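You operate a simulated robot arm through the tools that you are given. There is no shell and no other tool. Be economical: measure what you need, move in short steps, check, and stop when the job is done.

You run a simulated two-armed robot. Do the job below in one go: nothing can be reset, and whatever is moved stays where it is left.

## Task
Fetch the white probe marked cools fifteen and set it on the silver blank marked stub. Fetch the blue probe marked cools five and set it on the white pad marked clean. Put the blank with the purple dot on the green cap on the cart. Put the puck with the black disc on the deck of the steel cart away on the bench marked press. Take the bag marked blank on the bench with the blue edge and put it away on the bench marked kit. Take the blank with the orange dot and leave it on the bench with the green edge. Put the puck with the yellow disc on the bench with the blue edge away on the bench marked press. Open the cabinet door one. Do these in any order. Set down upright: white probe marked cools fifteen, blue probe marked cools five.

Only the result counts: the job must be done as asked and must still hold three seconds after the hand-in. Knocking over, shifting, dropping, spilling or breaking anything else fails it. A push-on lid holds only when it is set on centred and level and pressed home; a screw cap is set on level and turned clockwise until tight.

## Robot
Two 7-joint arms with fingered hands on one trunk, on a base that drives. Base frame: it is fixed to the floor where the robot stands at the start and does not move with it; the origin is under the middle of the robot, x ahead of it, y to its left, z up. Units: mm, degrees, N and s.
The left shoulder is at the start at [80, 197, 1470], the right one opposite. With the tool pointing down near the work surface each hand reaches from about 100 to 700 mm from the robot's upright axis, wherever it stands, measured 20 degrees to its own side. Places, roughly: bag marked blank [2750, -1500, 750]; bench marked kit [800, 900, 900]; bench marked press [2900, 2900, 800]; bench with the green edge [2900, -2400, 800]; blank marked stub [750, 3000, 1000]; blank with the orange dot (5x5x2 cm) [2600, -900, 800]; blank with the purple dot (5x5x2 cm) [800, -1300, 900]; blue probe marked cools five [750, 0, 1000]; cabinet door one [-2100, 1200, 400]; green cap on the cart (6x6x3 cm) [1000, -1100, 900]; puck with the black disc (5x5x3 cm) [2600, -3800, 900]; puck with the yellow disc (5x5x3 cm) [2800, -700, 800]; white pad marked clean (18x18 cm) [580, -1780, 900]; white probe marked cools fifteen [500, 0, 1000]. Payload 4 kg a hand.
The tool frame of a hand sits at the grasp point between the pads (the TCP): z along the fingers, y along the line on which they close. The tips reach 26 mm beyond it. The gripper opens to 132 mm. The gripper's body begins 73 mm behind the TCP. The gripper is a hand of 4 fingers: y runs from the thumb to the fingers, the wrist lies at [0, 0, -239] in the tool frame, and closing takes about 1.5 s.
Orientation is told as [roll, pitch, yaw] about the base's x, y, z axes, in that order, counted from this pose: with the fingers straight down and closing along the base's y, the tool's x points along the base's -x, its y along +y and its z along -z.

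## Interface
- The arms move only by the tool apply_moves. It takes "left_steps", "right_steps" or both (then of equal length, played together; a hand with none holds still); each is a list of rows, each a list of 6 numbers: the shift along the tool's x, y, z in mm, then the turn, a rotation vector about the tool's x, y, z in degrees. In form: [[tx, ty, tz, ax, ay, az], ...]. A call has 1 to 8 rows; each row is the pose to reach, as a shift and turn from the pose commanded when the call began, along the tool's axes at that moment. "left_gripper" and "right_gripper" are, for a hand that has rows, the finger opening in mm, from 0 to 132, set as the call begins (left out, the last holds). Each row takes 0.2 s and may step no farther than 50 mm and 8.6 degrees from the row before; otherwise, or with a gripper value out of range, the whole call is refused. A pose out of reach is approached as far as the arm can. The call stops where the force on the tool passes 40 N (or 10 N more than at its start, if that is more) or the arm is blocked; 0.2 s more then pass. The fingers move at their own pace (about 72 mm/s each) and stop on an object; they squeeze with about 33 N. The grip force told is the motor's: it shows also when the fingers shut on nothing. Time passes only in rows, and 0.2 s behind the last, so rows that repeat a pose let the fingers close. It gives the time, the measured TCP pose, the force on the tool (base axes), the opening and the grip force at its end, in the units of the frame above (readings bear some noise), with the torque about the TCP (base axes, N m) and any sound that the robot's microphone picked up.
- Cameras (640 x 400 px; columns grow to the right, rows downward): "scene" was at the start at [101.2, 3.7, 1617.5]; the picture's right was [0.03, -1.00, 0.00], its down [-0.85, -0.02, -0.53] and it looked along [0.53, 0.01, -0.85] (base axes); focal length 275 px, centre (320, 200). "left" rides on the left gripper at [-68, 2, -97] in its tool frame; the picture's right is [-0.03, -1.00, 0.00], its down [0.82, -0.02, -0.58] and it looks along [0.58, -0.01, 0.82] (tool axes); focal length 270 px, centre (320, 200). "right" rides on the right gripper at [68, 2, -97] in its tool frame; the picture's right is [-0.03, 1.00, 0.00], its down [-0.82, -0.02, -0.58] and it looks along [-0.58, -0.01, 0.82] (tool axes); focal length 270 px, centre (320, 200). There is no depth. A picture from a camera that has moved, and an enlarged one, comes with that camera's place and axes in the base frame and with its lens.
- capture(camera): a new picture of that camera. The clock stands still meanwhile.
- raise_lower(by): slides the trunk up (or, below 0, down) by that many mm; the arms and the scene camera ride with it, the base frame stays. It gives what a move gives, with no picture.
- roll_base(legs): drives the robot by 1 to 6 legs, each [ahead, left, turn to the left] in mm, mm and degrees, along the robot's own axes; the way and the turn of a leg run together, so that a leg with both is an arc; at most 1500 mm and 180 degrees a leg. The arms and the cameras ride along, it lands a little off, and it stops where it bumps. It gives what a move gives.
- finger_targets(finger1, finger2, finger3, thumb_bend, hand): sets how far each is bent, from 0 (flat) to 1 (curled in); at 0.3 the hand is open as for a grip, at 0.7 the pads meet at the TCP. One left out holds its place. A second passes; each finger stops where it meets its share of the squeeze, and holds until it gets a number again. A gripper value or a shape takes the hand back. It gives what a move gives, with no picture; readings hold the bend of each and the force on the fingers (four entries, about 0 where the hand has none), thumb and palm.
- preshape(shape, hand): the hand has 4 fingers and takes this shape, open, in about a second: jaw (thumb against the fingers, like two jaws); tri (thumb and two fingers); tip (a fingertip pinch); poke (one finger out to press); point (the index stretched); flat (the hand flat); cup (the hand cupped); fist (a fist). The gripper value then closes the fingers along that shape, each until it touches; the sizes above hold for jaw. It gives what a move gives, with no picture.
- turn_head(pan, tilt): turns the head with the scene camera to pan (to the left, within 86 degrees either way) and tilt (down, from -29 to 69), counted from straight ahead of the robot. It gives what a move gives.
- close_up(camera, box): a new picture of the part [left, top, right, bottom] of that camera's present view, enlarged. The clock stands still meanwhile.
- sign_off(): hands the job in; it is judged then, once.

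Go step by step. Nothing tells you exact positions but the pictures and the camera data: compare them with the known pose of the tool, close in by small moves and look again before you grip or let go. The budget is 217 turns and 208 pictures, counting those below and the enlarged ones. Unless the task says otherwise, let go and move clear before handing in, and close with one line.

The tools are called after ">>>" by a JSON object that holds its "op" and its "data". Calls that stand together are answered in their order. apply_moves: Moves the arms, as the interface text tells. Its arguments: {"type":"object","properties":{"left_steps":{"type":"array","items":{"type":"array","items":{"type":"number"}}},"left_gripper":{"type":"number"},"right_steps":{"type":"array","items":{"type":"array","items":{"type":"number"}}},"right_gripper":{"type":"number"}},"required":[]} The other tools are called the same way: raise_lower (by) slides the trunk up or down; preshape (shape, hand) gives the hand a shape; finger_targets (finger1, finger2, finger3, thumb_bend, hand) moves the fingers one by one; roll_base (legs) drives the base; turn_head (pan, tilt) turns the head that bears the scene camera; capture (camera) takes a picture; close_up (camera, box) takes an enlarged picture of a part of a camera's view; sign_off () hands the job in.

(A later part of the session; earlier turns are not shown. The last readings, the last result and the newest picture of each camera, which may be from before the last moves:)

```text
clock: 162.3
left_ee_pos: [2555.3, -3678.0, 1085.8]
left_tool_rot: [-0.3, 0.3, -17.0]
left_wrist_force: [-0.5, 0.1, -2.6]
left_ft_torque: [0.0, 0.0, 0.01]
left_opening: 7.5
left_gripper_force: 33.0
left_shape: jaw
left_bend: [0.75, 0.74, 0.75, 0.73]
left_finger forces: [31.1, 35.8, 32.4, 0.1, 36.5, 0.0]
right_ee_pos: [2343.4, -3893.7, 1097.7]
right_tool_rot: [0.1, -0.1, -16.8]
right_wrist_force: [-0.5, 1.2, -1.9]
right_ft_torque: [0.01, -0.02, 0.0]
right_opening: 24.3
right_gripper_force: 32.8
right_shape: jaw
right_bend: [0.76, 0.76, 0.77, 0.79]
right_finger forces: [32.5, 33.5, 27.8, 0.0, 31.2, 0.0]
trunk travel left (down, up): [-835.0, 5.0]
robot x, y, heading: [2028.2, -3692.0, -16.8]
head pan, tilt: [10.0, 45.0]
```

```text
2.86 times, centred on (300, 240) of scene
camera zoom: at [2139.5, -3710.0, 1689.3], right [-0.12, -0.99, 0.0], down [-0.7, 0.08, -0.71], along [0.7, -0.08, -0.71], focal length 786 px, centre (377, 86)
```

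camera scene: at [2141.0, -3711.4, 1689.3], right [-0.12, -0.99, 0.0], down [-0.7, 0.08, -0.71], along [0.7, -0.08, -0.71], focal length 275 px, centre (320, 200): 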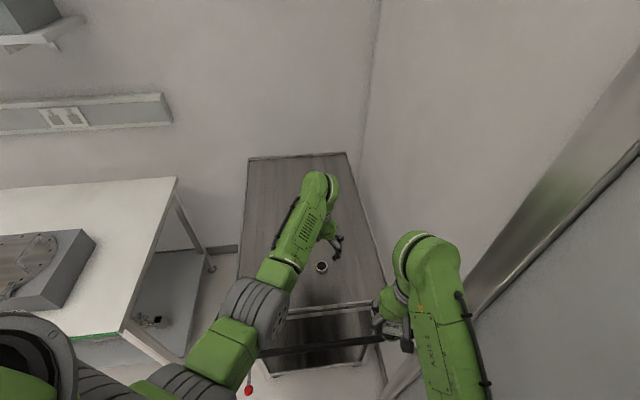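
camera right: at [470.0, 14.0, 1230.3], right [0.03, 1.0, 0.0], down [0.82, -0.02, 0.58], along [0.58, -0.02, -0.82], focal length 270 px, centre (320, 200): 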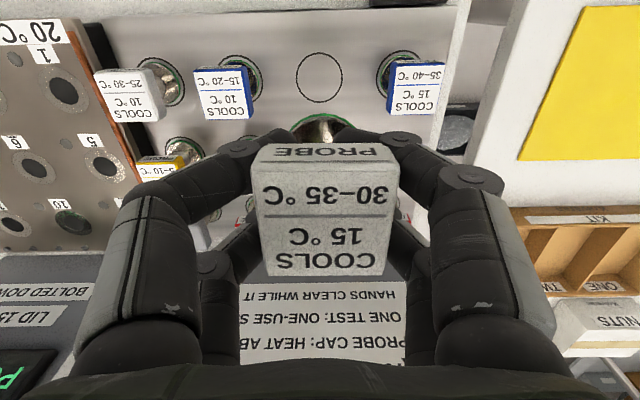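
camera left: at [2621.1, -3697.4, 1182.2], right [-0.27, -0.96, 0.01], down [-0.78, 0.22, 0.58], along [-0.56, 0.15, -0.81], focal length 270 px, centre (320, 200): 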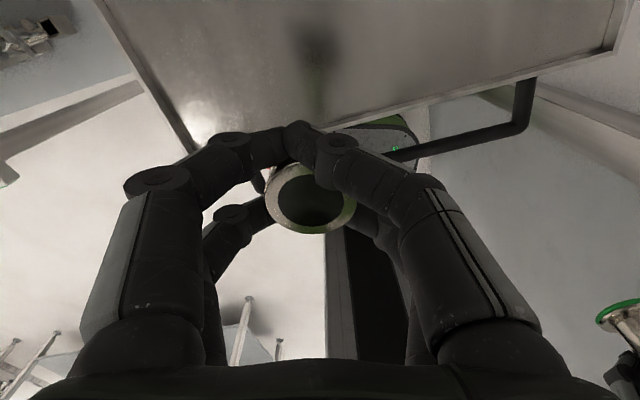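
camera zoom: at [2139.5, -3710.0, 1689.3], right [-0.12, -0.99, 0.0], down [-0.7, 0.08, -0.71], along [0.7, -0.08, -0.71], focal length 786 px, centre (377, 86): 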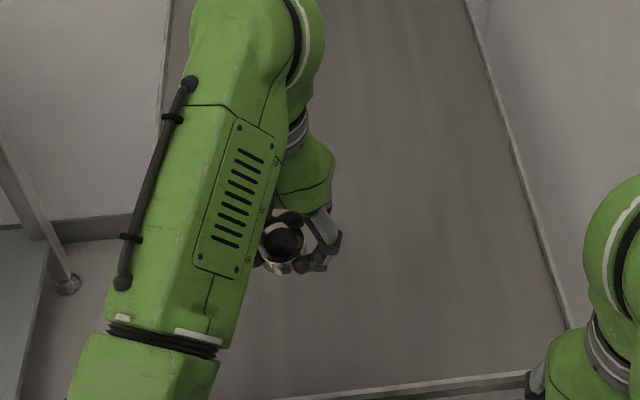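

Grip is symmetrical enough, with all fingers loaded. Drive back to the aisle and up toward the press bench, checking on the way.

>>> {"op": "roll_base", "data": {"legs": [[-260, 0, 0], [0, 0, 17], [0, 1500, 0], [0, 1500, 0]]}}

>>> {"op": "turn_head", "data": {"pan": 60, "tilt": 25}}

>>> {"op": "capture", "data": {"camera": "scene"}}

>>> {"op": "capture", "data": {"camera": "left"}}

```text
clock: 179.2
left_ee_pos: [2242.8, -439.1, 1086.8]
left_tool_rot: [-0.2, 0.4, 1.3]
left_wrist_force: [0.0, 0.6, -2.7]
left_ft_torque: [-0.06, -0.03, -0.01]
left_opening: 7.4
left_gripper_force: 33.3
left_shape: jaw
left_bend: [0.75, 0.74, 0.75, 0.73]
left_finger forces: [0.1, 35.9, 32.1, 0.1, 36.6, 0.0]
right_ee_pos: [2108.6, -710.0, 1097.6]
right_tool_rot: [0.2, 0.0, 1.5]
right_wrist_force: [0.2, 0.2, -2.2]
right_ft_torque: [0.0, 0.01, 0.03]
right_opening: 24.4
right_gripper_force: 33.5
right_shape: jaw
right_bend: [0.76, 0.76, 0.77, 0.79]
right_finger forces: [32.7, 33.6, 28.0, 0.1, 31.5, 0.1]
trunk travel left (down, up): [-835.0, 5.0]
robot x, y, heading: [1745.8, -618.4, 1.4]
head pan, tilt: [10.0, 45.0]
```

```text
clock: 180.4
left_ee_pos: [2243.7, -437.4, 1086.5]
left_tool_rot: [-0.2, 0.4, 1.2]
left_wrist_force: [1.1, -1.0, -2.3]
left_ft_torque: [-0.03, -0.01, -0.01]
left_opening: 7.5
left_gripper_force: 32.8
left_shape: jaw
left_bend: [0.75, 0.74, 0.75, 0.73]
left_finger forces: [0.1, 35.9, 32.1, 0.0, 36.6, 0.1]
right_ee_pos: [2108.9, -709.2, 1096.9]
right_tool_rot: [0.1, -0.1, 1.3]
right_wrist_force: [-0.2, 0.4, -2.9]
right_ft_torque: [-0.01, 0.01, -0.01]
right_opening: 24.4
right_gripper_force: 33.1
right_shape: jaw
right_bend: [0.76, 0.76, 0.77, 0.79]
right_finger forces: [32.7, 33.5, 28.0, 0.0, 31.6, 0.0]
trunk travel left (down, up): [-835.0, 5.0]
robot x, y, heading: [1747.0, -622.0, 1.8]
head pan, tilt: [60.0, 25.0]
```

```text
134 pictures are left
camera scene: at [1824.0, -533.9, 1719.8], right [0.88, -0.48, 0.0], down [-0.2, -0.37, -0.91], along [0.43, 0.8, -0.42], focal length 275 px, centre (320, 200)
```

scene: 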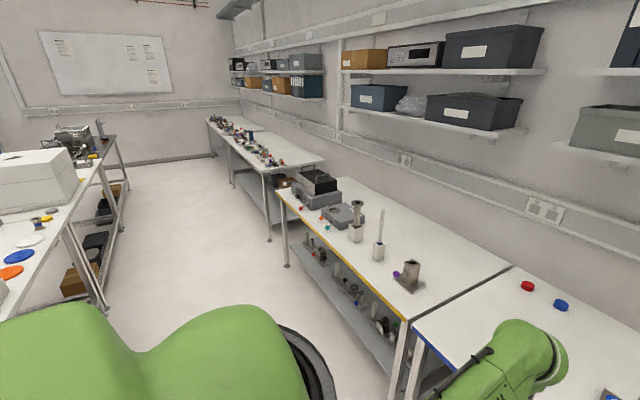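

```text
133 pictures are left
camera left: at [2312.0, -434.9, 1181.5], right [0.05, -1.0, 0.0], down [-0.81, -0.04, 0.58], along [-0.58, -0.03, -0.81], focal length 270 px, centre (320, 200)
```

left: 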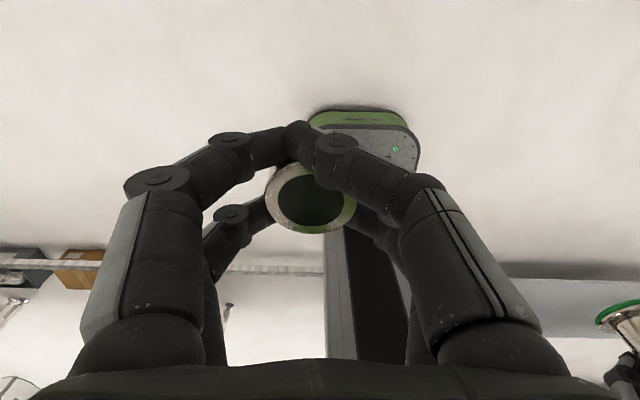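

Puck still held; aisle is clear. Continue up to the press bench.

>>> {"op": "roll_base", "data": {"legs": [[0, 1500, -1.8], [0, 1500, 0], [0, 300, 0]]}}

>>> {"op": "turn_head", "data": {"pan": 0, "tilt": 35}}

>>> {"op": "capture", "data": {"camera": "scene"}}

>>> {"op": "turn_head", "data": {"pan": 70, "tilt": 30}}

>>> {"op": "capture", "data": {"camera": "scene"}}

```text
clock: 196.4
left_ee_pos: [2278.4, 2812.7, 1085.9]
left_tool_rot: [-0.1, 0.4, -1.6]
left_wrist_force: [-0.3, -0.2, -2.6]
left_ft_torque: [0.02, 0.0, 0.02]
left_opening: 7.4
left_gripper_force: 33.3
left_shape: jaw
left_bend: [0.75, 0.74, 0.75, 0.73]
left_finger forces: [0.0, 36.1, 32.2, 0.0, 36.8, 0.0]
right_ee_pos: [2131.1, 2549.3, 1097.6]
right_tool_rot: [0.3, -0.1, -1.7]
right_wrist_force: [-0.1, -0.5, -2.4]
right_ft_torque: [0.02, 0.04, 0.06]
right_opening: 24.5
right_gripper_force: 32.9
right_shape: jaw
right_bend: [0.76, 0.76, 0.77, 0.79]
right_finger forces: [33.1, 33.4, 28.4, 0.0, 31.7, 0.0]
trunk travel left (down, up): [-835.0, 5.0]
robot x, y, heading: [1773.4, 2660.5, -1.8]
head pan, tilt: [60.0, 25.0]
```

```text
clock: 197.7
left_ee_pos: [2280.0, 2813.8, 1086.2]
left_tool_rot: [-0.1, 0.3, -1.7]
left_wrist_force: [-0.7, -0.5, -2.3]
left_ft_torque: [-0.01, -0.02, 0.02]
left_opening: 7.3
left_gripper_force: 33.0
left_shape: jaw
left_bend: [0.75, 0.74, 0.75, 0.73]
left_finger forces: [0.0, 36.1, 32.1, 0.1, 36.7, 0.0]
right_ee_pos: [2130.3, 2550.3, 1097.3]
right_tool_rot: [0.1, 0.0, -1.6]
right_wrist_force: [-0.3, 0.1, -3.2]
right_ft_torque: [-0.02, -0.02, 0.0]
right_opening: 24.7
right_gripper_force: 32.9
right_shape: jaw
right_bend: [0.76, 0.76, 0.77, 0.79]
right_finger forces: [33.0, 33.5, 28.4, 0.0, 31.7, 0.0]
trunk travel left (down, up): [-835.0, 5.0]
robot x, y, heading: [1778.8, 2663.9, -1.6]
head pan, tilt: [0.0, 35.0]
```

```text
132 pictures are left
camera scene: at [1895.5, 2659.6, 1704.1], right [-0.03, -1.0, 0.0], down [-0.57, 0.02, -0.82], along [0.82, -0.02, -0.57], focal length 275 px, centre (320, 200)
```

scene: 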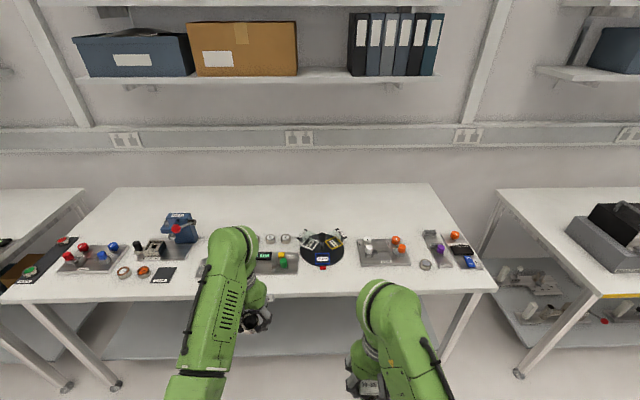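

```text
clock: 199.1
left_ee_pos: [2279.1, 2815.7, 1085.7]
left_tool_rot: [-0.3, 0.4, -1.7]
left_wrist_force: [0.0, -0.1, -3.1]
left_ft_torque: [-0.03, 0.0, -0.02]
left_opening: 7.4
left_gripper_force: 33.0
left_shape: jaw
left_bend: [0.75, 0.74, 0.75, 0.73]
left_finger forces: [0.1, 36.0, 32.1, 0.1, 36.6, 0.1]
right_ee_pos: [2130.9, 2551.9, 1097.7]
right_tool_rot: [0.1, -0.1, -1.5]
right_wrist_force: [-0.2, -0.7, -2.7]
right_ft_torque: [0.0, -0.02, 0.0]
right_opening: 24.4
right_gripper_force: 33.4
right_shape: jaw
right_bend: [0.76, 0.76, 0.77, 0.79]
right_finger forces: [33.0, 33.5, 28.4, 0.0, 31.7, 0.0]
trunk travel left (down, up): [-835.0, 5.0]
robot x, y, heading: [1772.4, 2661.7, -1.5]
head pan, tilt: [70.0, 30.0]
```

```text
131 pictures are left
camera scene: at [1840.8, 2746.9, 1711.9], right [0.93, -0.37, 0.0], down [-0.18, -0.46, -0.87], along [0.32, 0.81, -0.5], focal length 275 px, centre (320, 200)
```

scene: 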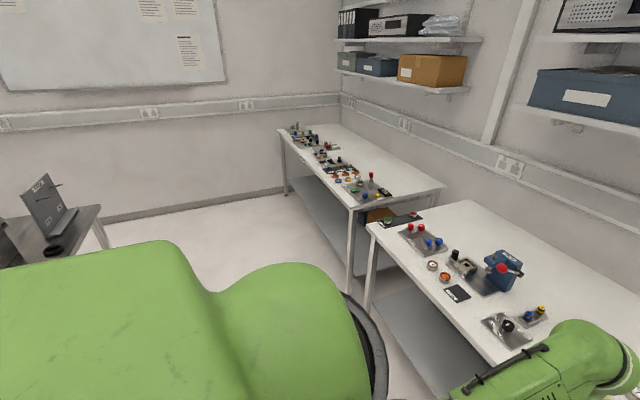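

The bench in front spans y≈1970–3870, which matches "press". Look closer for the label and a free spot.

>>> {"op": "turn_head", "data": {"pan": 0, "tilt": 40}}

>>> {"op": "close_up", "data": {"camera": "scene", "box": [0, 140, 320, 300]}}

>>> {"op": "close_up", "data": {"camera": "scene", "box": [240, 140, 560, 300]}}

```text
clock: 200.5
left_ee_pos: [2280.3, 2815.0, 1085.6]
left_tool_rot: [-0.3, 0.4, -1.7]
left_wrist_force: [-0.5, 0.1, -2.6]
left_ft_torque: [0.0, -0.02, 0.0]
left_opening: 7.3
left_gripper_force: 33.0
left_shape: jaw
left_bend: [0.75, 0.74, 0.75, 0.73]
left_finger forces: [0.1, 36.0, 32.2, 0.0, 36.7, 0.0]
right_ee_pos: [2131.5, 2551.0, 1097.3]
right_tool_rot: [0.1, -0.1, -1.7]
right_wrist_force: [-1.3, -0.1, -1.6]
right_ft_torque: [-0.01, 0.01, -0.02]
right_opening: 24.6
right_gripper_force: 33.0
right_shape: jaw
right_bend: [0.76, 0.76, 0.77, 0.79]
right_finger forces: [33.1, 33.6, 28.4, 0.0, 31.7, 0.0]
trunk travel left (down, up): [-835.0, 5.0]
robot x, y, heading: [1774.7, 2662.8, -1.6]
head pan, tilt: [0.0, 40.0]
```

```text
2.00 times, centred on (160, 220) of scene
camera zoom: at [1892.5, 2660.7, 1696.5], right [-0.03, -1.0, 0.0], down [-0.64, 0.02, -0.77], along [0.77, -0.02, -0.64], focal length 550 px, centre (640, 160)
```

zoom: 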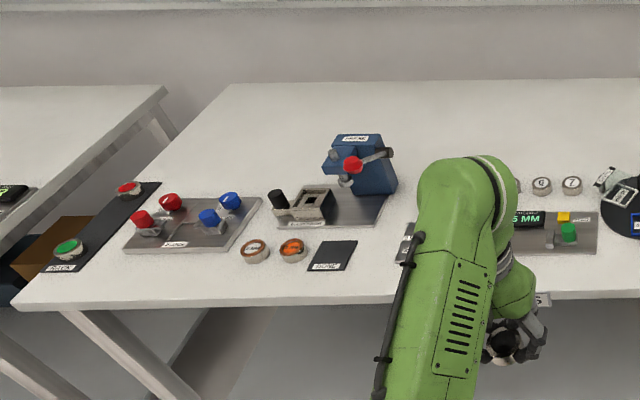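

```text
2.00 times, centred on (400, 220) of scene
camera zoom: at [1892.5, 2660.7, 1696.5], right [-0.03, -1.0, 0.0], down [-0.64, 0.02, -0.77], along [0.77, -0.02, -0.64], focal length 550 px, centre (160, 160)
```

zoom: 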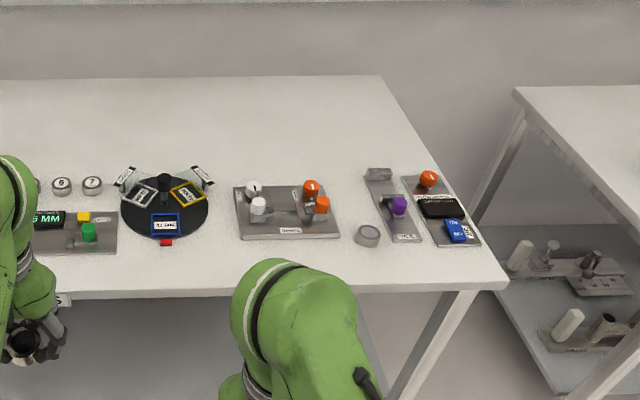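

>>> {"op": "close_up", "data": {"camera": "scene", "box": [150, 195, 210, 235]}}

>>> {"op": "close_up", "data": {"camera": "scene", "box": [230, 265, 310, 315]}}

```text
10.00 times, centred on (180, 215) of scene
camera zoom: at [1892.5, 2660.7, 1696.5], right [-0.03, -1.0, 0.0], down [-0.64, 0.02, -0.77], along [0.77, -0.02, -0.64], focal length 2750 px, centre (1720, 50)
```

zoom: 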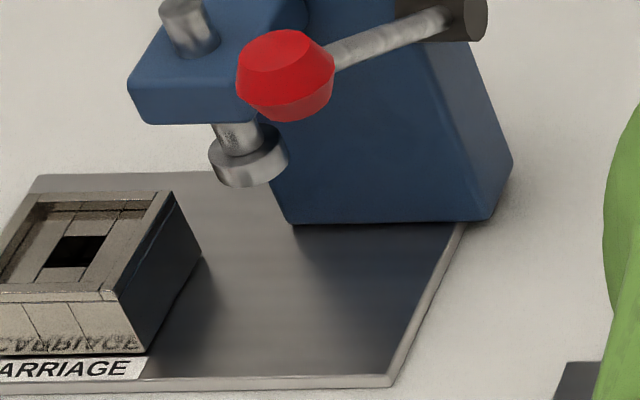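

```text
8.00 times, centred on (270, 290) of scene
camera zoom: at [1892.5, 2660.7, 1696.5], right [-0.03, -1.0, 0.0], down [-0.64, 0.02, -0.77], along [0.77, -0.02, -0.64], focal length 2200 px, centre (720, -520)
```

zoom: 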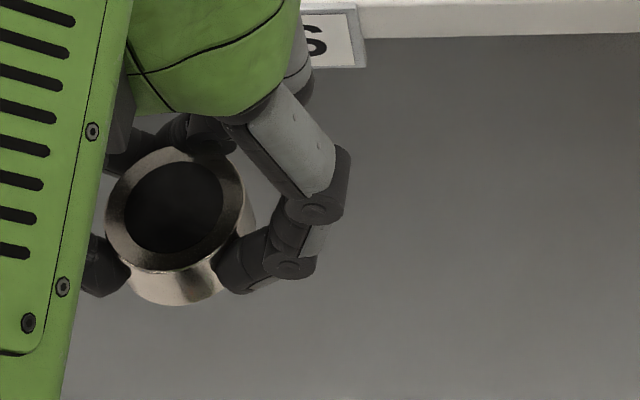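

The label at the bench edge reads "…S" (PRESS). I'll set the puck on the free front strip near (2640, 2500). Position the base.

>>> {"op": "roll_base", "data": {"legs": [[0, -360, 1.6], [260, 0, 0]]}}

>>> {"op": "capture", "data": {"camera": "scene"}}

```text
clock: 204.3
left_ee_pos: [2531.1, 2473.7, 1088.0]
left_tool_rot: [-0.3, 0.3, 0.1]
left_wrist_force: [-0.1, -0.1, -2.0]
left_ft_torque: [0.05, -0.05, 0.0]
left_opening: 7.3
left_gripper_force: 32.9
left_shape: jaw
left_bend: [0.75, 0.74, 0.75, 0.73]
left_finger forces: [0.0, 35.9, 32.2, 0.0, 36.6, 0.0]
right_ee_pos: [2390.5, 2206.1, 1098.9]
right_tool_rot: [0.1, -0.3, 0.2]
right_wrist_force: [-1.0, 0.6, -1.2]
right_ft_torque: [-0.01, -0.08, 0.03]
right_opening: 24.2
right_gripper_force: 33.9
right_shape: jaw
right_bend: [0.76, 0.76, 0.77, 0.79]
right_finger forces: [33.1, 33.5, 28.5, 0.0, 31.7, 0.0]
trunk travel left (down, up): [-835.0, 5.0]
robot x, y, heading: [2033.4, 2306.3, 0.3]
head pan, tilt: [0.0, 40.0]
```

```text
126 pictures are left
camera scene: at [2146.6, 2307.3, 1697.0], right [0.0, -1.0, 0.0], down [-0.64, 0.0, -0.77], along [0.77, 0.0, -0.64], focal length 275 px, centre (320, 200)
```

scene: 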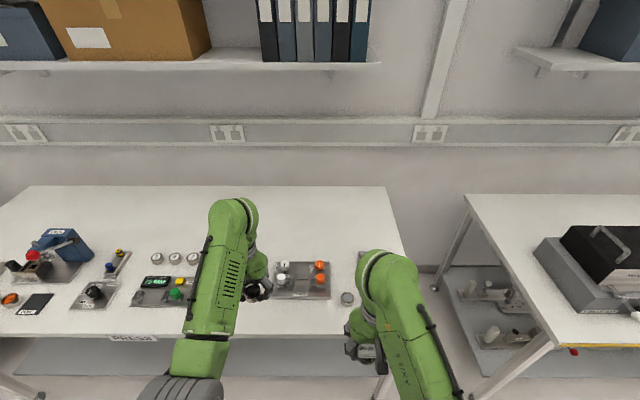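

The "PRESS" label is confirmed. Place at (2622, 2420) on the clear front strip; lower to 860 first.

>>> {"op": "apply_moves", "data": {"left_steps": [[-30, -18, 10, 0, 0, 0], [-60, -36, 25, 0, 0, 0], [-91, -53, 50, 0, 0, 0], [-91, -53, 95, 0, 0, 0], [-91, -53, 140, 0, 0, 0], [-91, -53, 185, 0, 0, 0], [-91, -53, 222, 0, 0, 0], [-91, -53, 222, 0, 0, 0]]}}

>>> {"op": "capture", "data": {"camera": "left"}}

>>> {"op": "capture", "data": {"camera": "scene"}}

```text
clock: 205.9
left_ee_pos: [2631.4, 2417.8, 888.5]
left_tool_rot: [-0.5, -1.2, 0.3]
left_wrist_force: [-10.9, 1.2, 21.2]
left_ft_torque: [0.33, 0.05, 0.09]
left_opening: 8.1
left_gripper_force: 32.8
left_shape: jaw
left_bend: [0.77, 0.74, 0.75, 0.74]
left_finger forces: [0.0, 35.5, 34.2, 0.0, 1.9, 0.0]
right_ee_pos: [2390.5, 2205.5, 1098.3]
right_tool_rot: [0.1, -0.3, 0.3]
right_wrist_force: [0.7, -0.8, -2.4]
right_ft_torque: [-0.01, 0.02, 0.01]
right_opening: 24.6
right_gripper_force: 32.8
right_shape: jaw
right_bend: [0.76, 0.76, 0.77, 0.79]
right_finger forces: [33.1, 33.5, 28.4, 0.1, 31.8, 0.0]
trunk travel left (down, up): [-835.0, 5.0]
robot x, y, heading: [2036.4, 2305.8, 0.5]
head pan, tilt: [0.0, 40.0]
stopped in row 7 (left hand): the force on the tool passed its limit (the readings are from after the stop); the commanded pose is now the measured one
```

```text
125 pictures are left
camera left: at [2698.1, 2420.2, 986.5], right [0.03, -1.0, 0.01], down [-0.83, -0.02, 0.56], along [-0.56, -0.03, -0.83], focal length 270 px, centre (320, 200)
```

left: 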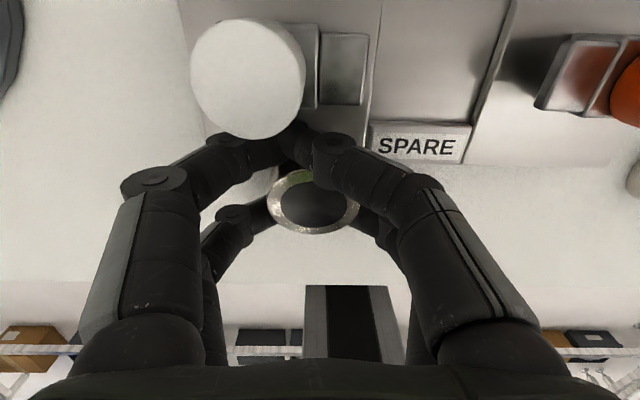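

```text
124 pictures are left
camera scene: at [2145.2, 2305.9, 1697.2], right [0.0, -1.0, 0.0], down [-0.64, 0.0, -0.77], along [0.77, 0.0, -0.64], focal length 275 px, centre (320, 200)
```

scene: 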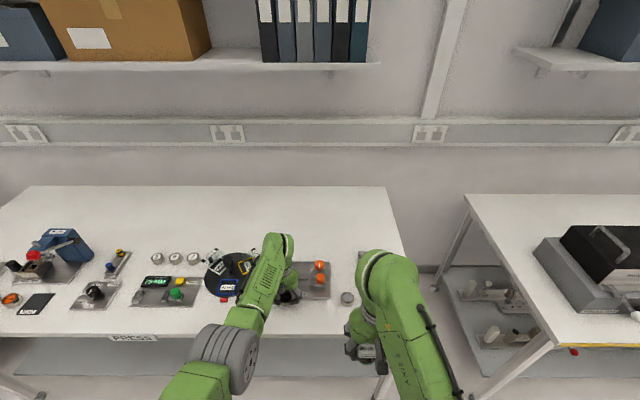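

A fingertip touched a white lever knob on the SPARE plate. Rise straight up and check nothing was displaced.

>>> {"op": "apply_moves", "data": {"left_steps": [[8, 0, -20, 0, 1.2, 0], [15, 0, -50, 0, 1.2, 0], [20, 0, -90, 0, 1.2, 0], [20, 0, -130, 0, 1.2, 0]]}}

>>> {"op": "capture", "data": {"camera": "left"}}

>>> {"op": "close_up", "data": {"camera": "scene", "box": [200, 230, 360, 350]}}

```text
clock: 206.9
left_ee_pos: [2614.2, 2420.7, 1012.8]
left_tool_rot: [-0.5, 0.5, 0.2]
left_wrist_force: [1.2, -0.5, -3.3]
left_ft_torque: [-0.03, -0.04, 0.01]
left_opening: 7.8
left_gripper_force: 32.1
left_shape: jaw
left_bend: [0.76, 0.74, 0.75, 0.74]
left_finger forces: [0.0, 33.1, 33.3, 0.0, 3.1, 0.0]
right_ee_pos: [2396.4, 2206.0, 1096.7]
right_tool_rot: [0.0, 0.1, 0.2]
right_wrist_force: [0.9, -0.7, -3.1]
right_ft_torque: [0.0, 0.03, 0.03]
right_opening: 24.4
right_gripper_force: 33.1
right_shape: jaw
right_bend: [0.76, 0.76, 0.77, 0.79]
right_finger forces: [33.0, 33.5, 28.5, 0.0, 31.9, 0.0]
trunk travel left (down, up): [-835.0, 5.0]
robot x, y, heading: [2031.5, 2306.4, 0.6]
head pan, tilt: [0.0, 40.0]
```

```text
123 pictures are left
camera left: at [2683.1, 2422.4, 1108.2], right [0.03, -1.0, 0.01], down [-0.81, -0.02, 0.58], along [-0.58, -0.02, -0.81], focal length 270 px, centre (320, 200)
```

left: 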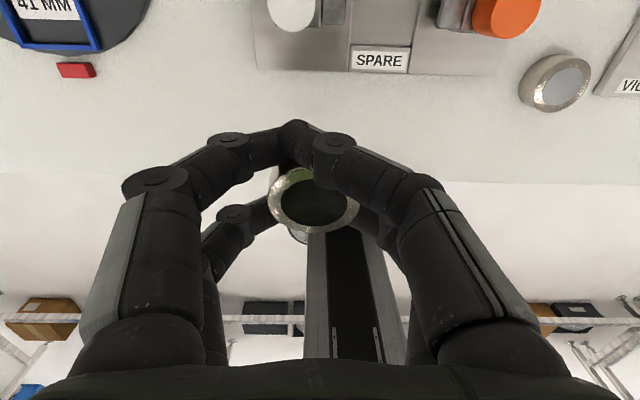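

```text
3.33 times, centred on (280, 290) of scene
camera zoom: at [2154.3, 2307.0, 1696.3], right [0.0, -1.0, 0.0], down [-0.64, 0.0, -0.77], along [0.77, 0.0, -0.64], focal length 917 px, centre (453, -100)
```

zoom: 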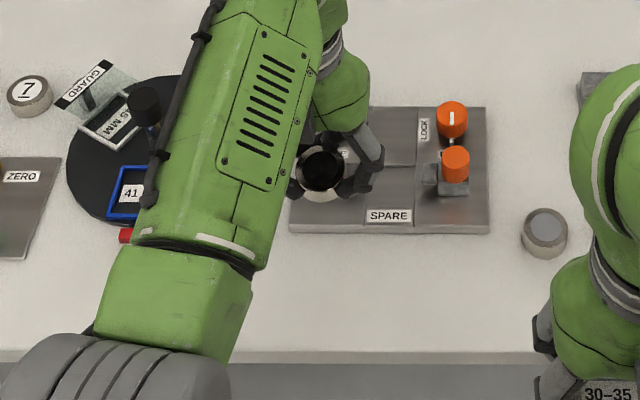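

The puck is still held and the plate looks square. The surface here is really at z≈850. I'll use the clear strip between disc and plate, at (2588, 2545).

>>> {"op": "apply_moves", "data": {"left_steps": [[5, 30, 0, 0, 0, 0], [10, 60, 0, 0, 0, 0], [18, 90, 0, 0, 0, 0], [26, 124, 0, 0, 0, 0], [26, 124, 30, 0, 0, 0], [26, 124, 60, 0, 0, 0], [26, 124, 90, 0, 0, 0], [26, 124, 90, 0, 0, 0]]}}

>>> {"op": "capture", "data": {"camera": "left"}}

>>> {"op": "close_up", "data": {"camera": "scene", "box": [200, 230, 360, 350]}}

```text
clock: 208.7
left_ee_pos: [2586.3, 2543.1, 922.2]
left_tool_rot: [-0.6, 0.4, 0.2]
left_wrist_force: [-0.7, 0.3, -2.2]
left_ft_torque: [-0.04, 0.01, 0.03]
left_opening: 7.3
left_gripper_force: 33.5
left_shape: jaw
left_bend: [0.76, 0.74, 0.75, 0.74]
left_finger forces: [0.0, 32.9, 33.0, 0.1, 6.3, 0.0]
right_ee_pos: [2395.3, 2205.4, 1097.3]
right_tool_rot: [0.0, 0.0, 0.3]
right_wrist_force: [0.3, 0.0, -2.7]
right_ft_torque: [0.01, 0.0, 0.01]
right_opening: 24.6
right_gripper_force: 33.3
right_shape: jaw
right_bend: [0.76, 0.76, 0.78, 0.79]
right_finger forces: [33.0, 33.5, 28.6, 0.1, 32.1, 0.1]
trunk travel left (down, up): [-835.0, 5.0]
robot x, y, heading: [2035.2, 2304.5, 0.5]
head pan, tilt: [0.0, 40.0]
```

```text
121 pictures are left
camera left: at [2654.9, 2545.0, 1017.8], right [0.03, -1.0, 0.01], down [-0.81, -0.02, 0.58], along [-0.58, -0.03, -0.81], focal length 270 px, centre (320, 200)
```

left: 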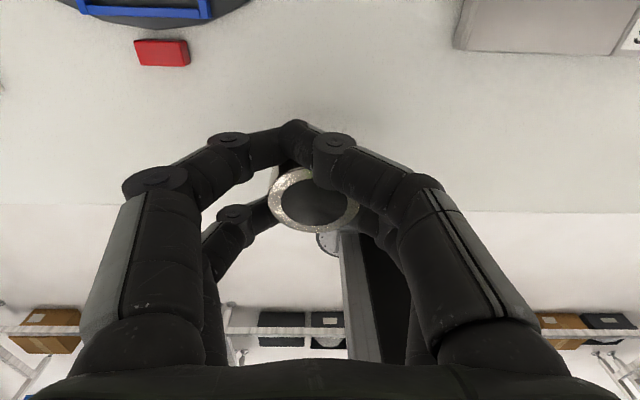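

```text
3.33 times, centred on (280, 290) of scene
camera zoom: at [2152.2, 2307.5, 1696.5], right [0.0, -1.0, 0.0], down [-0.64, 0.0, -0.77], along [0.77, 0.0, -0.64], focal length 917 px, centre (453, -100)
```

zoom: 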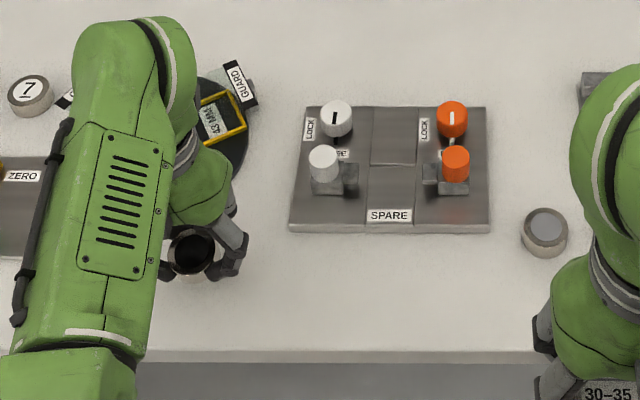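

White knobs are symmetrical with the orange ones, so nothing shifted. Lower gently to contact.

>>> {"op": "apply_moves", "data": {"left_steps": [[0, 0, 12, 0, 0, 0], [0, 0, 24, 0, 0, 0], [0, 0, 32, 0, 0, 0], [0, 0, 36, 0, 0, 0], [0, 0, 39, 0, 0, 0], [0, 0, 42, 0, 0, 0], [0, 0, 45, 0, 0, 0]]}}

>>> {"op": "close_up", "data": {"camera": "scene", "box": [200, 230, 360, 350]}}

```text
clock: 210.3
left_ee_pos: [2585.5, 2542.0, 878.6]
left_tool_rot: [-0.6, 0.3, 0.3]
left_wrist_force: [0.0, 0.2, 1.4]
left_ft_torque: [0.0, 0.05, 0.02]
left_opening: 7.6
left_gripper_force: 32.6
left_shape: jaw
left_bend: [0.76, 0.74, 0.75, 0.74]
left_finger forces: [0.1, 33.1, 33.1, 0.0, 9.4, 0.1]
right_ee_pos: [2394.5, 2206.2, 1098.4]
right_tool_rot: [0.1, -0.1, 0.3]
right_wrist_force: [-0.3, 0.7, -2.1]
right_ft_torque: [0.02, -0.01, -0.03]
right_opening: 24.5
right_gripper_force: 33.2
right_shape: jaw
right_bend: [0.76, 0.76, 0.78, 0.79]
right_finger forces: [33.2, 33.5, 28.5, 0.1, 32.1, 0.1]
trunk travel left (down, up): [-835.0, 5.0]
robot x, y, heading: [2034.3, 2305.4, 0.4]
head pan, tilt: [0.0, 40.0]
```

```text
3.33 times, centred on (280, 290) of scene
camera zoom: at [2151.7, 2306.7, 1696.7], right [0.0, -1.0, 0.0], down [-0.64, 0.0, -0.77], along [0.77, 0.0, -0.64], focal length 917 px, centre (453, -100)
```

zoom: 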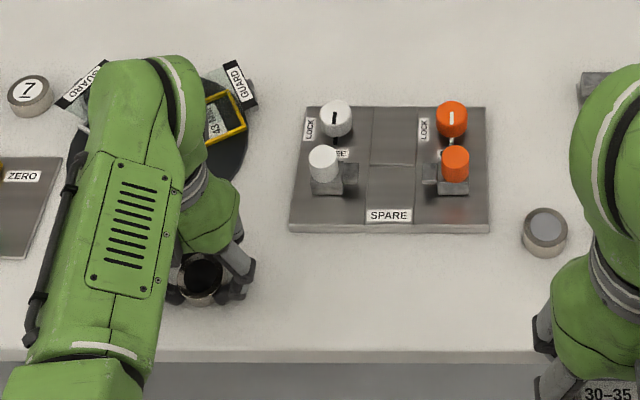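

Just at contact. Press 2–3 mm more, then release.

>>> {"op": "apply_moves", "data": {"left_steps": [[0, 0, 1, 0, 0, 0], [0, 0, 2, 0, 0, 0], [0, 0, 2.5, 0, 0, 0]]}}

>>> {"op": "apply_moves", "data": {"left_steps": [[0, 0, -1.5, 0, 0, 0], [0, 0, -1.5, 0, 0, 0], [0, 0, -1.5, 0, 0, 0], [0, 0, -1.5, 0, 0, 0], [0, 0, -1.5, 0, 0, 0], [0, 0, -1.5, 0, 0, 0]], "left_gripper": 80}}

>>> {"op": "capture", "data": {"camera": "left"}}

```text
clock: 211.1
left_ee_pos: [2586.8, 2541.4, 878.0]
left_tool_rot: [-0.5, 0.1, 0.2]
left_wrist_force: [1.2, 1.4, 15.6]
left_ft_torque: [0.07, 0.35, -0.03]
left_opening: 7.7
left_gripper_force: 33.1
left_shape: jaw
left_bend: [0.76, 0.74, 0.75, 0.74]
left_finger forces: [0.0, 34.6, 34.1, 0.0, 17.4, 0.0]
right_ee_pos: [2393.1, 2205.0, 1098.6]
right_tool_rot: [0.1, -0.1, 0.3]
right_wrist_force: [-0.4, 0.3, -3.1]
right_ft_torque: [0.0, 0.01, 0.02]
right_opening: 24.5
right_gripper_force: 33.0
right_shape: jaw
right_bend: [0.76, 0.76, 0.78, 0.79]
right_finger forces: [33.1, 33.5, 28.5, 0.0, 31.9, 0.0]
trunk travel left (down, up): [-835.0, 5.0]
robot x, y, heading: [2035.6, 2304.6, 0.4]
head pan, tilt: [0.0, 40.0]
```

```text
clock: 212.5
left_ee_pos: [2585.1, 2541.7, 877.6]
left_tool_rot: [-0.5, 0.4, 0.3]
left_wrist_force: [-0.2, -1.4, 3.1]
left_ft_torque: [0.13, -0.04, 0.0]
left_opening: 78.5
left_gripper_force: 0.0
left_shape: jaw
left_bend: [0.72, 0.71, 0.71, 0.7]
left_finger forces: [2.8, 0.7, 0.0, 0.1, 0.1, 0.0]
right_ee_pos: [2395.2, 2204.7, 1097.8]
right_tool_rot: [0.2, 0.0, 0.3]
right_wrist_force: [-0.1, 0.1, -2.3]
right_ft_torque: [-0.01, 0.01, -0.01]
right_opening: 24.3
right_gripper_force: 33.1
right_shape: jaw
right_bend: [0.76, 0.76, 0.78, 0.79]
right_finger forces: [33.1, 33.5, 28.5, 0.0, 32.0, 0.1]
trunk travel left (down, up): [-835.0, 5.0]
robot x, y, heading: [2036.5, 2305.2, 0.2]
head pan, tilt: [0.0, 40.0]
```

```text
118 pictures are left
camera left: at [2653.7, 2544.5, 973.0], right [0.03, -1.0, 0.01], down [-0.81, -0.02, 0.58], along [-0.58, -0.02, -0.81], focal length 270 px, centre (320, 200)
```

left: 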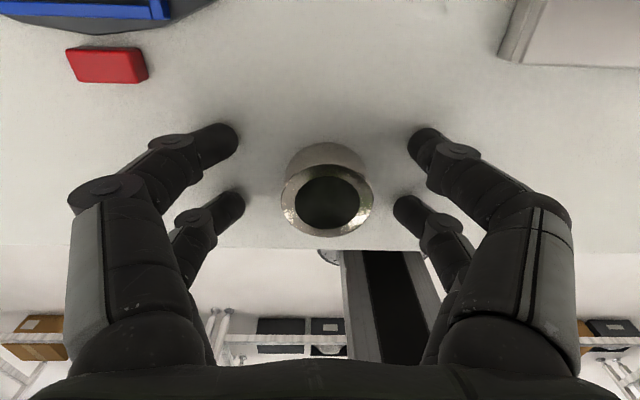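

Black puck is down on the press bench. Lift away, back into the aisle, and turn to face the stub bench.

>>> {"op": "apply_moves", "data": {"left_steps": [[0, 0, -40, 0, 0, 0], [0, 0, -80, 0, 0, 0], [0, 0, -120, 0, 0, 0], [15, -10, -160, 0, 0, 0], [40, -25, -195, 0, 0, 0], [60, -40, -215, 0, 0, 0]]}}

>>> {"op": "roll_base", "data": {"legs": [[-300, 0, 0], [0, 0, 179.5], [0, -300, 0]]}}

>>> {"op": "turn_head", "data": {"pan": 0, "tilt": 30}}

>>> {"op": "capture", "data": {"camera": "scene"}}

```text
clock: 213.9
left_ee_pos: [2525.2, 2501.2, 1094.2]
left_tool_rot: [-0.5, 0.4, 0.1]
left_wrist_force: [-0.7, 0.6, 0.8]
left_ft_torque: [-0.01, -0.01, -0.03]
left_opening: 79.6
left_gripper_force: 0.0
left_shape: jaw
left_bend: [0.71, 0.71, 0.71, 0.7]
left_finger forces: [0.0, 0.0, 0.0, 0.0, 0.0, 0.1]
right_ee_pos: [2393.7, 2205.2, 1097.2]
right_tool_rot: [0.1, 0.0, 0.3]
right_wrist_force: [-0.7, -0.3, -2.1]
right_ft_torque: [0.0, -0.03, 0.0]
right_opening: 24.2
right_gripper_force: 32.6
right_shape: jaw
right_bend: [0.76, 0.76, 0.78, 0.79]
right_finger forces: [33.2, 33.6, 28.6, 0.1, 32.0, 0.0]
trunk travel left (down, up): [-835.0, 5.0]
robot x, y, heading: [2035.3, 2306.6, 0.4]
head pan, tilt: [0.0, 40.0]
```

```text
clock: 224.8
left_ee_pos: [1251.2, 2434.2, 1093.5]
left_tool_rot: [-0.7, 0.4, 176.9]
left_wrist_force: [-0.2, 0.0, -0.5]
left_ft_torque: [-0.05, -0.04, 0.0]
left_opening: 79.9
left_gripper_force: 0.0
left_shape: jaw
left_bend: [0.71, 0.71, 0.71, 0.7]
left_finger forces: [0.0, 0.1, 0.0, 0.0, 0.0, 0.0]
right_ee_pos: [1400.3, 2723.5, 1098.1]
right_tool_rot: [-0.1, -0.1, 177.0]
right_wrist_force: [0.0, -0.9, -2.3]
right_ft_torque: [-0.01, 0.0, -0.05]
right_opening: 24.4
right_gripper_force: 32.6
right_shape: jaw
right_bend: [0.76, 0.76, 0.77, 0.79]
right_finger forces: [31.3, 32.7, 28.5, 0.1, 32.6, 0.0]
trunk travel left (down, up): [-835.0, 5.0]
robot x, y, heading: [1753.9, 2602.8, 176.9]
head pan, tilt: [0.0, 40.0]
```

```text
clock: 225.5
left_ee_pos: [1251.6, 2437.0, 1093.3]
left_tool_rot: [-0.6, 0.4, 176.9]
left_wrist_force: [-0.1, -0.3, 0.2]
left_ft_torque: [0.0, 0.0, 0.02]
left_opening: 79.2
left_gripper_force: 0.1
left_shape: jaw
left_bend: [0.71, 0.71, 0.71, 0.7]
left_finger forces: [0.1, 0.1, 0.0, 0.0, 0.1, 0.0]
right_ee_pos: [1400.4, 2724.6, 1097.0]
right_tool_rot: [-0.1, -0.2, 176.9]
right_wrist_force: [0.7, -0.2, -3.0]
right_ft_torque: [0.04, -0.02, -0.03]
right_opening: 24.4
right_gripper_force: 33.1
right_shape: jaw
right_bend: [0.76, 0.76, 0.77, 0.79]
right_finger forces: [31.1, 32.7, 28.4, 0.1, 32.6, 0.0]
trunk travel left (down, up): [-835.0, 5.0]
robot x, y, heading: [1755.0, 2606.0, 176.8]
head pan, tilt: [0.0, 30.0]
```

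```text
117 pictures are left
camera scene: at [1635.5, 2612.6, 1711.8], right [0.05, 1.0, 0.0], down [0.5, -0.03, -0.87], along [-0.86, 0.05, -0.5], focal length 275 px, centre (320, 200)
```

scene: 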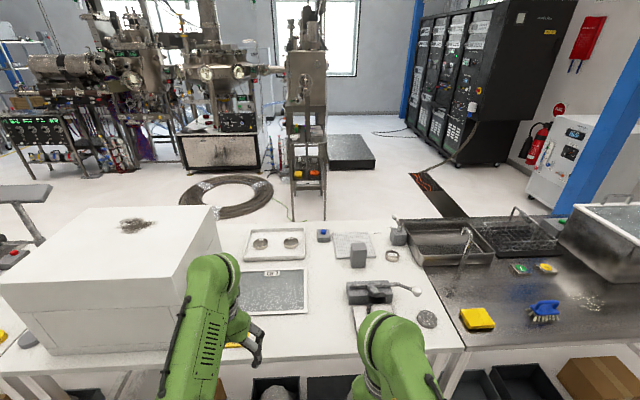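

>>> {"op": "close_up", "data": {"camera": "scene", "box": [230, 210, 470, 340]}}

```text
2.67 times, centred on (350, 275) of scene
camera zoom: at [1635.5, 2612.6, 1711.8], right [0.05, 1.0, 0.0], down [0.5, -0.03, -0.87], along [-0.86, 0.05, -0.5], focal length 733 px, centre (240, 0)
```

zoom: 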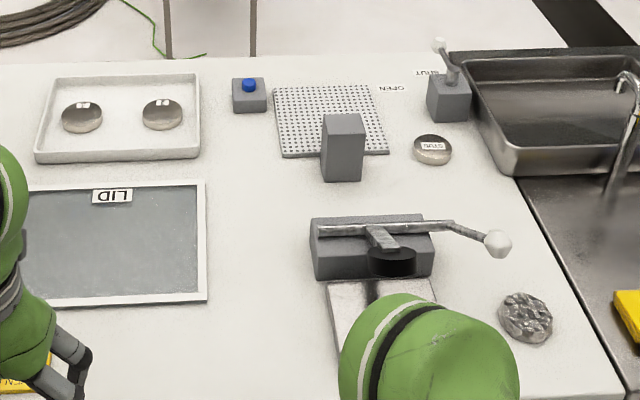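

The stub is the silver disc near (725, 2988). It's easier from the front side, so I'll go round the left end of this bench row with a check on the way.

>>> {"op": "roll_base", "data": {"legs": [[-150, 0, 3], [0, -1500, 0], [0, -750, 0]]}}

>>> {"op": "capture", "data": {"camera": "scene"}}

```text
clock: 237.5
left_ee_pos: [1387.3, 4631.2, 1093.6]
left_tool_rot: [-0.6, 0.3, -179.1]
left_wrist_force: [0.1, 0.7, 0.2]
left_ft_torque: [0.0, -0.01, 0.01]
left_opening: 79.7
left_gripper_force: 0.0
left_shape: jaw
left_bend: [0.71, 0.71, 0.71, 0.7]
left_finger forces: [0.1, 0.0, 0.0, 0.0, 0.0, 0.0]
right_ee_pos: [1516.3, 4930.6, 1098.4]
right_tool_rot: [0.0, -0.1, -179.0]
right_wrist_force: [0.5, -1.2, -3.5]
right_ft_torque: [-0.03, -0.01, 0.01]
right_opening: 24.3
right_gripper_force: 33.2
right_shape: jaw
right_bend: [0.76, 0.76, 0.77, 0.79]
right_finger forces: [31.3, 32.8, 28.6, 0.1, 32.7, 0.1]
trunk travel left (down, up): [-835.0, 5.0]
robot x, y, heading: [1874.5, 4837.7, -179.0]
head pan, tilt: [0.0, 30.0]
```

```text
115 pictures are left
camera scene: at [1758.6, 4833.8, 1711.9], right [-0.02, 1.0, 0.0], down [0.5, 0.01, -0.87], along [-0.87, -0.01, -0.5], focal length 275 px, centre (320, 200)
```

scene: 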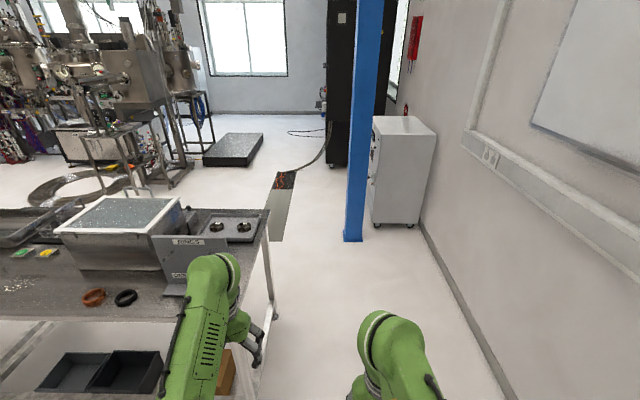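

Passage is clear: bench end y≈4560, pillar near (-450, 5157). Go through, turn clockwise away from the bench, and check.

>>> {"op": "roll_base", "data": {"legs": [[0, -240, -1], [1490, 0, 0], [0, 0, -180], [-290, 0, 0]]}}

>>> {"op": "turn_head", "data": {"pan": -70, "tilt": 30}}

>>> {"op": "capture", "data": {"camera": "scene"}}

```text
clock: 255.2
left_ee_pos: [577.2, 5293.5, 1092.9]
left_tool_rot: [-0.4, 0.5, 2.1]
left_wrist_force: [-0.1, 0.1, -0.9]
left_ft_torque: [-0.04, 0.01, -0.01]
left_opening: 79.7
left_gripper_force: 0.1
left_shape: jaw
left_bend: [0.71, 0.71, 0.71, 0.7]
left_finger forces: [0.0, 0.1, 0.0, 0.1, 0.0, 0.0]
right_ee_pos: [455.5, 4994.1, 1097.0]
right_tool_rot: [0.0, 0.1, 2.1]
right_wrist_force: [0.5, -0.4, -1.9]
right_ft_torque: [-0.01, 0.03, -0.01]
right_opening: 24.1
right_gripper_force: 33.2
right_shape: jaw
right_bend: [0.76, 0.76, 0.77, 0.79]
right_finger forces: [30.7, 32.0, 28.7, 0.0, 33.2, 0.1]
trunk travel left (down, up): [-835.0, 5.0]
robot x, y, heading: [89.9, 5082.2, 1.9]
head pan, tilt: [0.0, 30.0]
```

```text
clock: 256.6
left_ee_pos: [576.2, 5294.7, 1094.2]
left_tool_rot: [-0.5, 0.4, 2.0]
left_wrist_force: [0.3, 0.2, -0.1]
left_ft_torque: [-0.01, 0.0, 0.0]
left_opening: 79.6
left_gripper_force: 0.0
left_shape: jaw
left_bend: [0.71, 0.71, 0.71, 0.7]
left_finger forces: [0.0, 0.0, 0.0, 0.0, 0.0, 0.0]
right_ee_pos: [452.9, 4993.4, 1097.5]
right_tool_rot: [0.1, -0.1, 1.9]
right_wrist_force: [0.0, 0.2, -2.3]
right_ft_torque: [-0.01, 0.03, 0.05]
right_opening: 24.3
right_gripper_force: 32.8
right_shape: jaw
right_bend: [0.76, 0.76, 0.77, 0.79]
right_finger forces: [30.6, 32.0, 28.7, 0.0, 33.2, 0.1]
trunk travel left (down, up): [-835.0, 5.0]
robot x, y, heading: [89.9, 5079.9, 2.2]
head pan, tilt: [-70.0, 30.0]
```

```text
114 pictures are left
camera scene: at [156.8, 5000.4, 1711.9], right [-0.93, -0.37, 0.0], down [-0.19, 0.46, -0.87], along [0.32, -0.8, -0.5], focal length 275 px, centre (320, 200)
```

scene: 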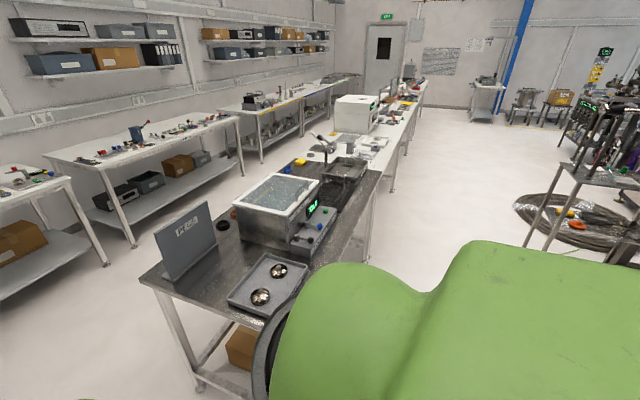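

Front corridor is clear. Continue to the front of the stub bench.

>>> {"op": "roll_base", "data": {"legs": [[-175, -470, -2], [0, -1500, 0], [0, -290, 0]]}}

>>> {"op": "turn_head", "data": {"pan": 0, "tilt": 40}}

>>> {"op": "capture", "data": {"camera": "scene"}}

```text
clock: 268.1
left_ee_pos: [411.2, 3021.8, 1092.6]
left_tool_rot: [-0.7, 0.4, 0.1]
left_wrist_force: [0.3, 0.4, -0.5]
left_ft_torque: [-0.03, 0.01, -0.01]
left_opening: 79.6
left_gripper_force: 0.0
left_shape: jaw
left_bend: [0.71, 0.71, 0.71, 0.7]
left_finger forces: [0.1, 0.1, 0.1, 0.0, 0.0, 0.1]
right_ee_pos: [278.8, 2724.8, 1097.2]
right_tool_rot: [-0.1, -0.1, 0.1]
right_wrist_force: [-0.5, 0.9, -2.0]
right_ft_torque: [-0.05, -0.04, 0.01]
right_opening: 24.5
right_gripper_force: 33.3
right_shape: jaw
right_bend: [0.76, 0.77, 0.77, 0.79]
right_finger forces: [30.9, 32.0, 28.9, 0.0, 33.4, 0.0]
trunk travel left (down, up): [-835.0, 5.0]
robot x, y, heading: [-80.6, 2822.3, 0.0]
head pan, tilt: [-70.0, 30.0]
```

```text
clock: 269.6
left_ee_pos: [412.6, 3018.0, 1093.3]
left_tool_rot: [-0.5, 0.5, 0.1]
left_wrist_force: [0.6, 0.0, 0.8]
left_ft_torque: [0.01, 0.01, 0.02]
left_opening: 79.9
left_gripper_force: 0.0
left_shape: jaw
left_bend: [0.71, 0.71, 0.71, 0.7]
left_finger forces: [0.1, 0.1, 0.0, 0.1, 0.0, 0.0]
right_ee_pos: [278.3, 2721.5, 1097.5]
right_tool_rot: [0.1, -0.1, 0.1]
right_wrist_force: [-0.3, 0.5, -2.5]
right_ft_torque: [-0.01, -0.02, -0.01]
right_opening: 24.5
right_gripper_force: 33.2
right_shape: jaw
right_bend: [0.76, 0.77, 0.77, 0.79]
right_finger forces: [30.8, 32.0, 28.9, 0.0, 33.4, 0.0]
trunk travel left (down, up): [-835.0, 5.0]
robot x, y, heading: [-81.8, 2822.2, 0.2]
head pan, tilt: [0.0, 40.0]
```

```text
113 pictures are left
camera scene: at [35.9, 2824.7, 1696.5], right [0.0, -1.0, 0.0], down [-0.64, 0.0, -0.77], along [0.77, 0.0, -0.64], focal length 275 px, centre (320, 200)
```

scene: 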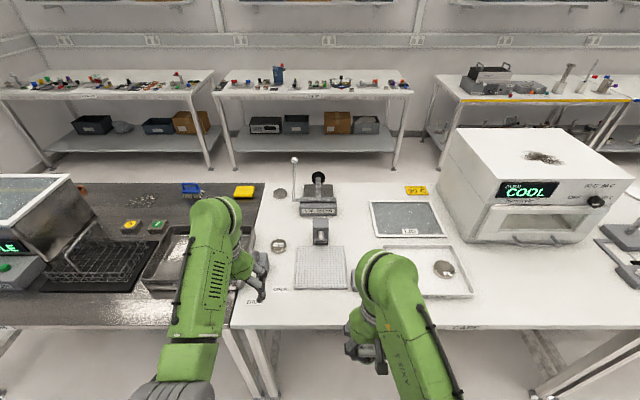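

Stub at about (736, 2982). Shift so the right hand fronts it.

>>> {"op": "roll_base", "data": {"legs": [[0, 310, 0], [185, 0, 0]]}}

>>> {"op": "capture", "data": {"camera": "scene"}}

```text
clock: 272.7
left_ee_pos: [589.7, 3320.2, 1096.1]
left_tool_rot: [-0.5, 0.2, -0.1]
left_wrist_force: [-0.4, 0.3, 0.9]
left_ft_torque: [0.0, -0.04, -0.01]
left_opening: 79.3
left_gripper_force: 0.0
left_shape: jaw
left_bend: [0.71, 0.71, 0.71, 0.7]
left_finger forces: [0.0, 0.0, 0.0, 0.0, 0.1, 0.0]
right_ee_pos: [456.8, 3024.0, 1098.7]
right_tool_rot: [0.1, -0.3, -0.1]
right_wrist_force: [1.0, 0.4, -1.9]
right_ft_torque: [0.02, -0.03, -0.01]
right_opening: 24.3
right_gripper_force: 33.5
right_shape: jaw
right_bend: [0.76, 0.77, 0.77, 0.79]
right_finger forces: [30.9, 32.0, 28.9, 0.1, 33.5, 0.1]
trunk travel left (down, up): [-835.0, 5.0]
robot x, y, heading: [99.1, 3124.0, -0.1]
head pan, tilt: [0.0, 40.0]
```

```text
112 pictures are left
camera scene: at [212.6, 3126.6, 1697.0], right [0.0, -1.0, 0.0], down [-0.64, 0.0, -0.77], along [0.77, 0.0, -0.64], focal length 275 px, centre (320, 200)
```

scene: 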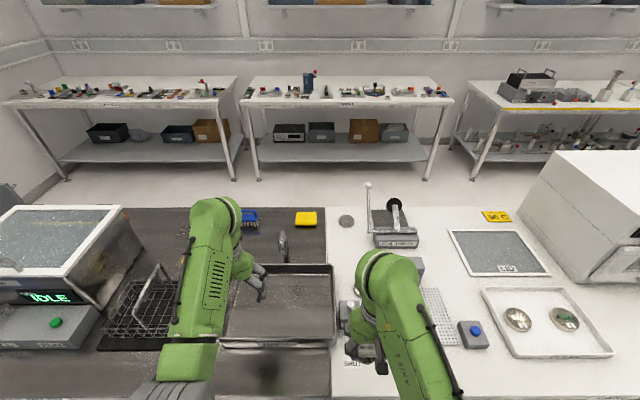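

>>> {"op": "close_up", "data": {"camera": "scene", "box": [310, 220, 430, 380]}}

>>> {"op": "capture", "data": {"camera": "right"}}

```text
2.50 times, centred on (370, 300) of scene
camera zoom: at [212.6, 3126.6, 1697.0], right [0.0, -1.0, 0.0], down [-0.64, 0.0, -0.77], along [0.77, 0.0, -0.64], focal length 688 px, centre (195, -50)
```

zoom: 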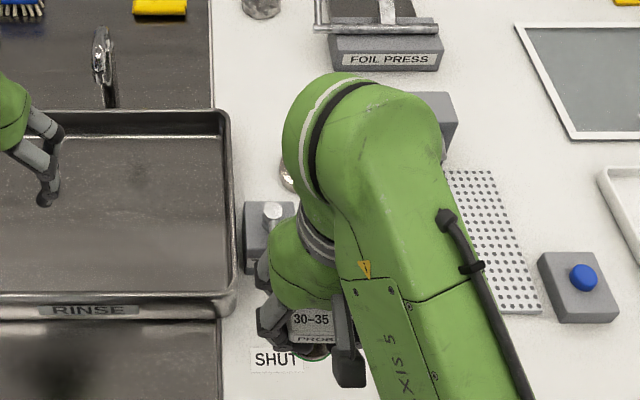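

```text
110 pictures are left
camera right: at [387.4, 3025.6, 1194.1], right [0.03, 1.0, 0.0], down [0.81, -0.02, 0.58], along [0.58, -0.02, -0.81], focal length 270 px, centre (320, 200)
```

right: 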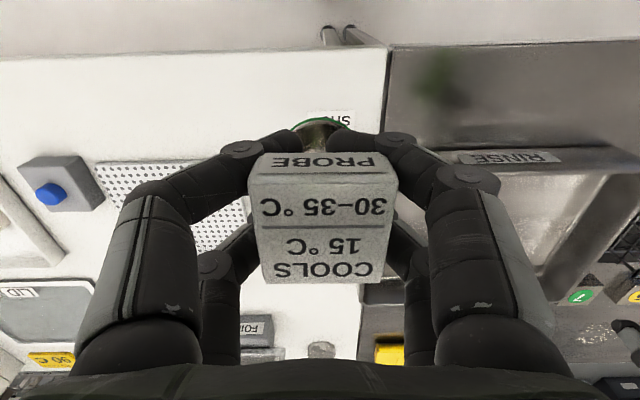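

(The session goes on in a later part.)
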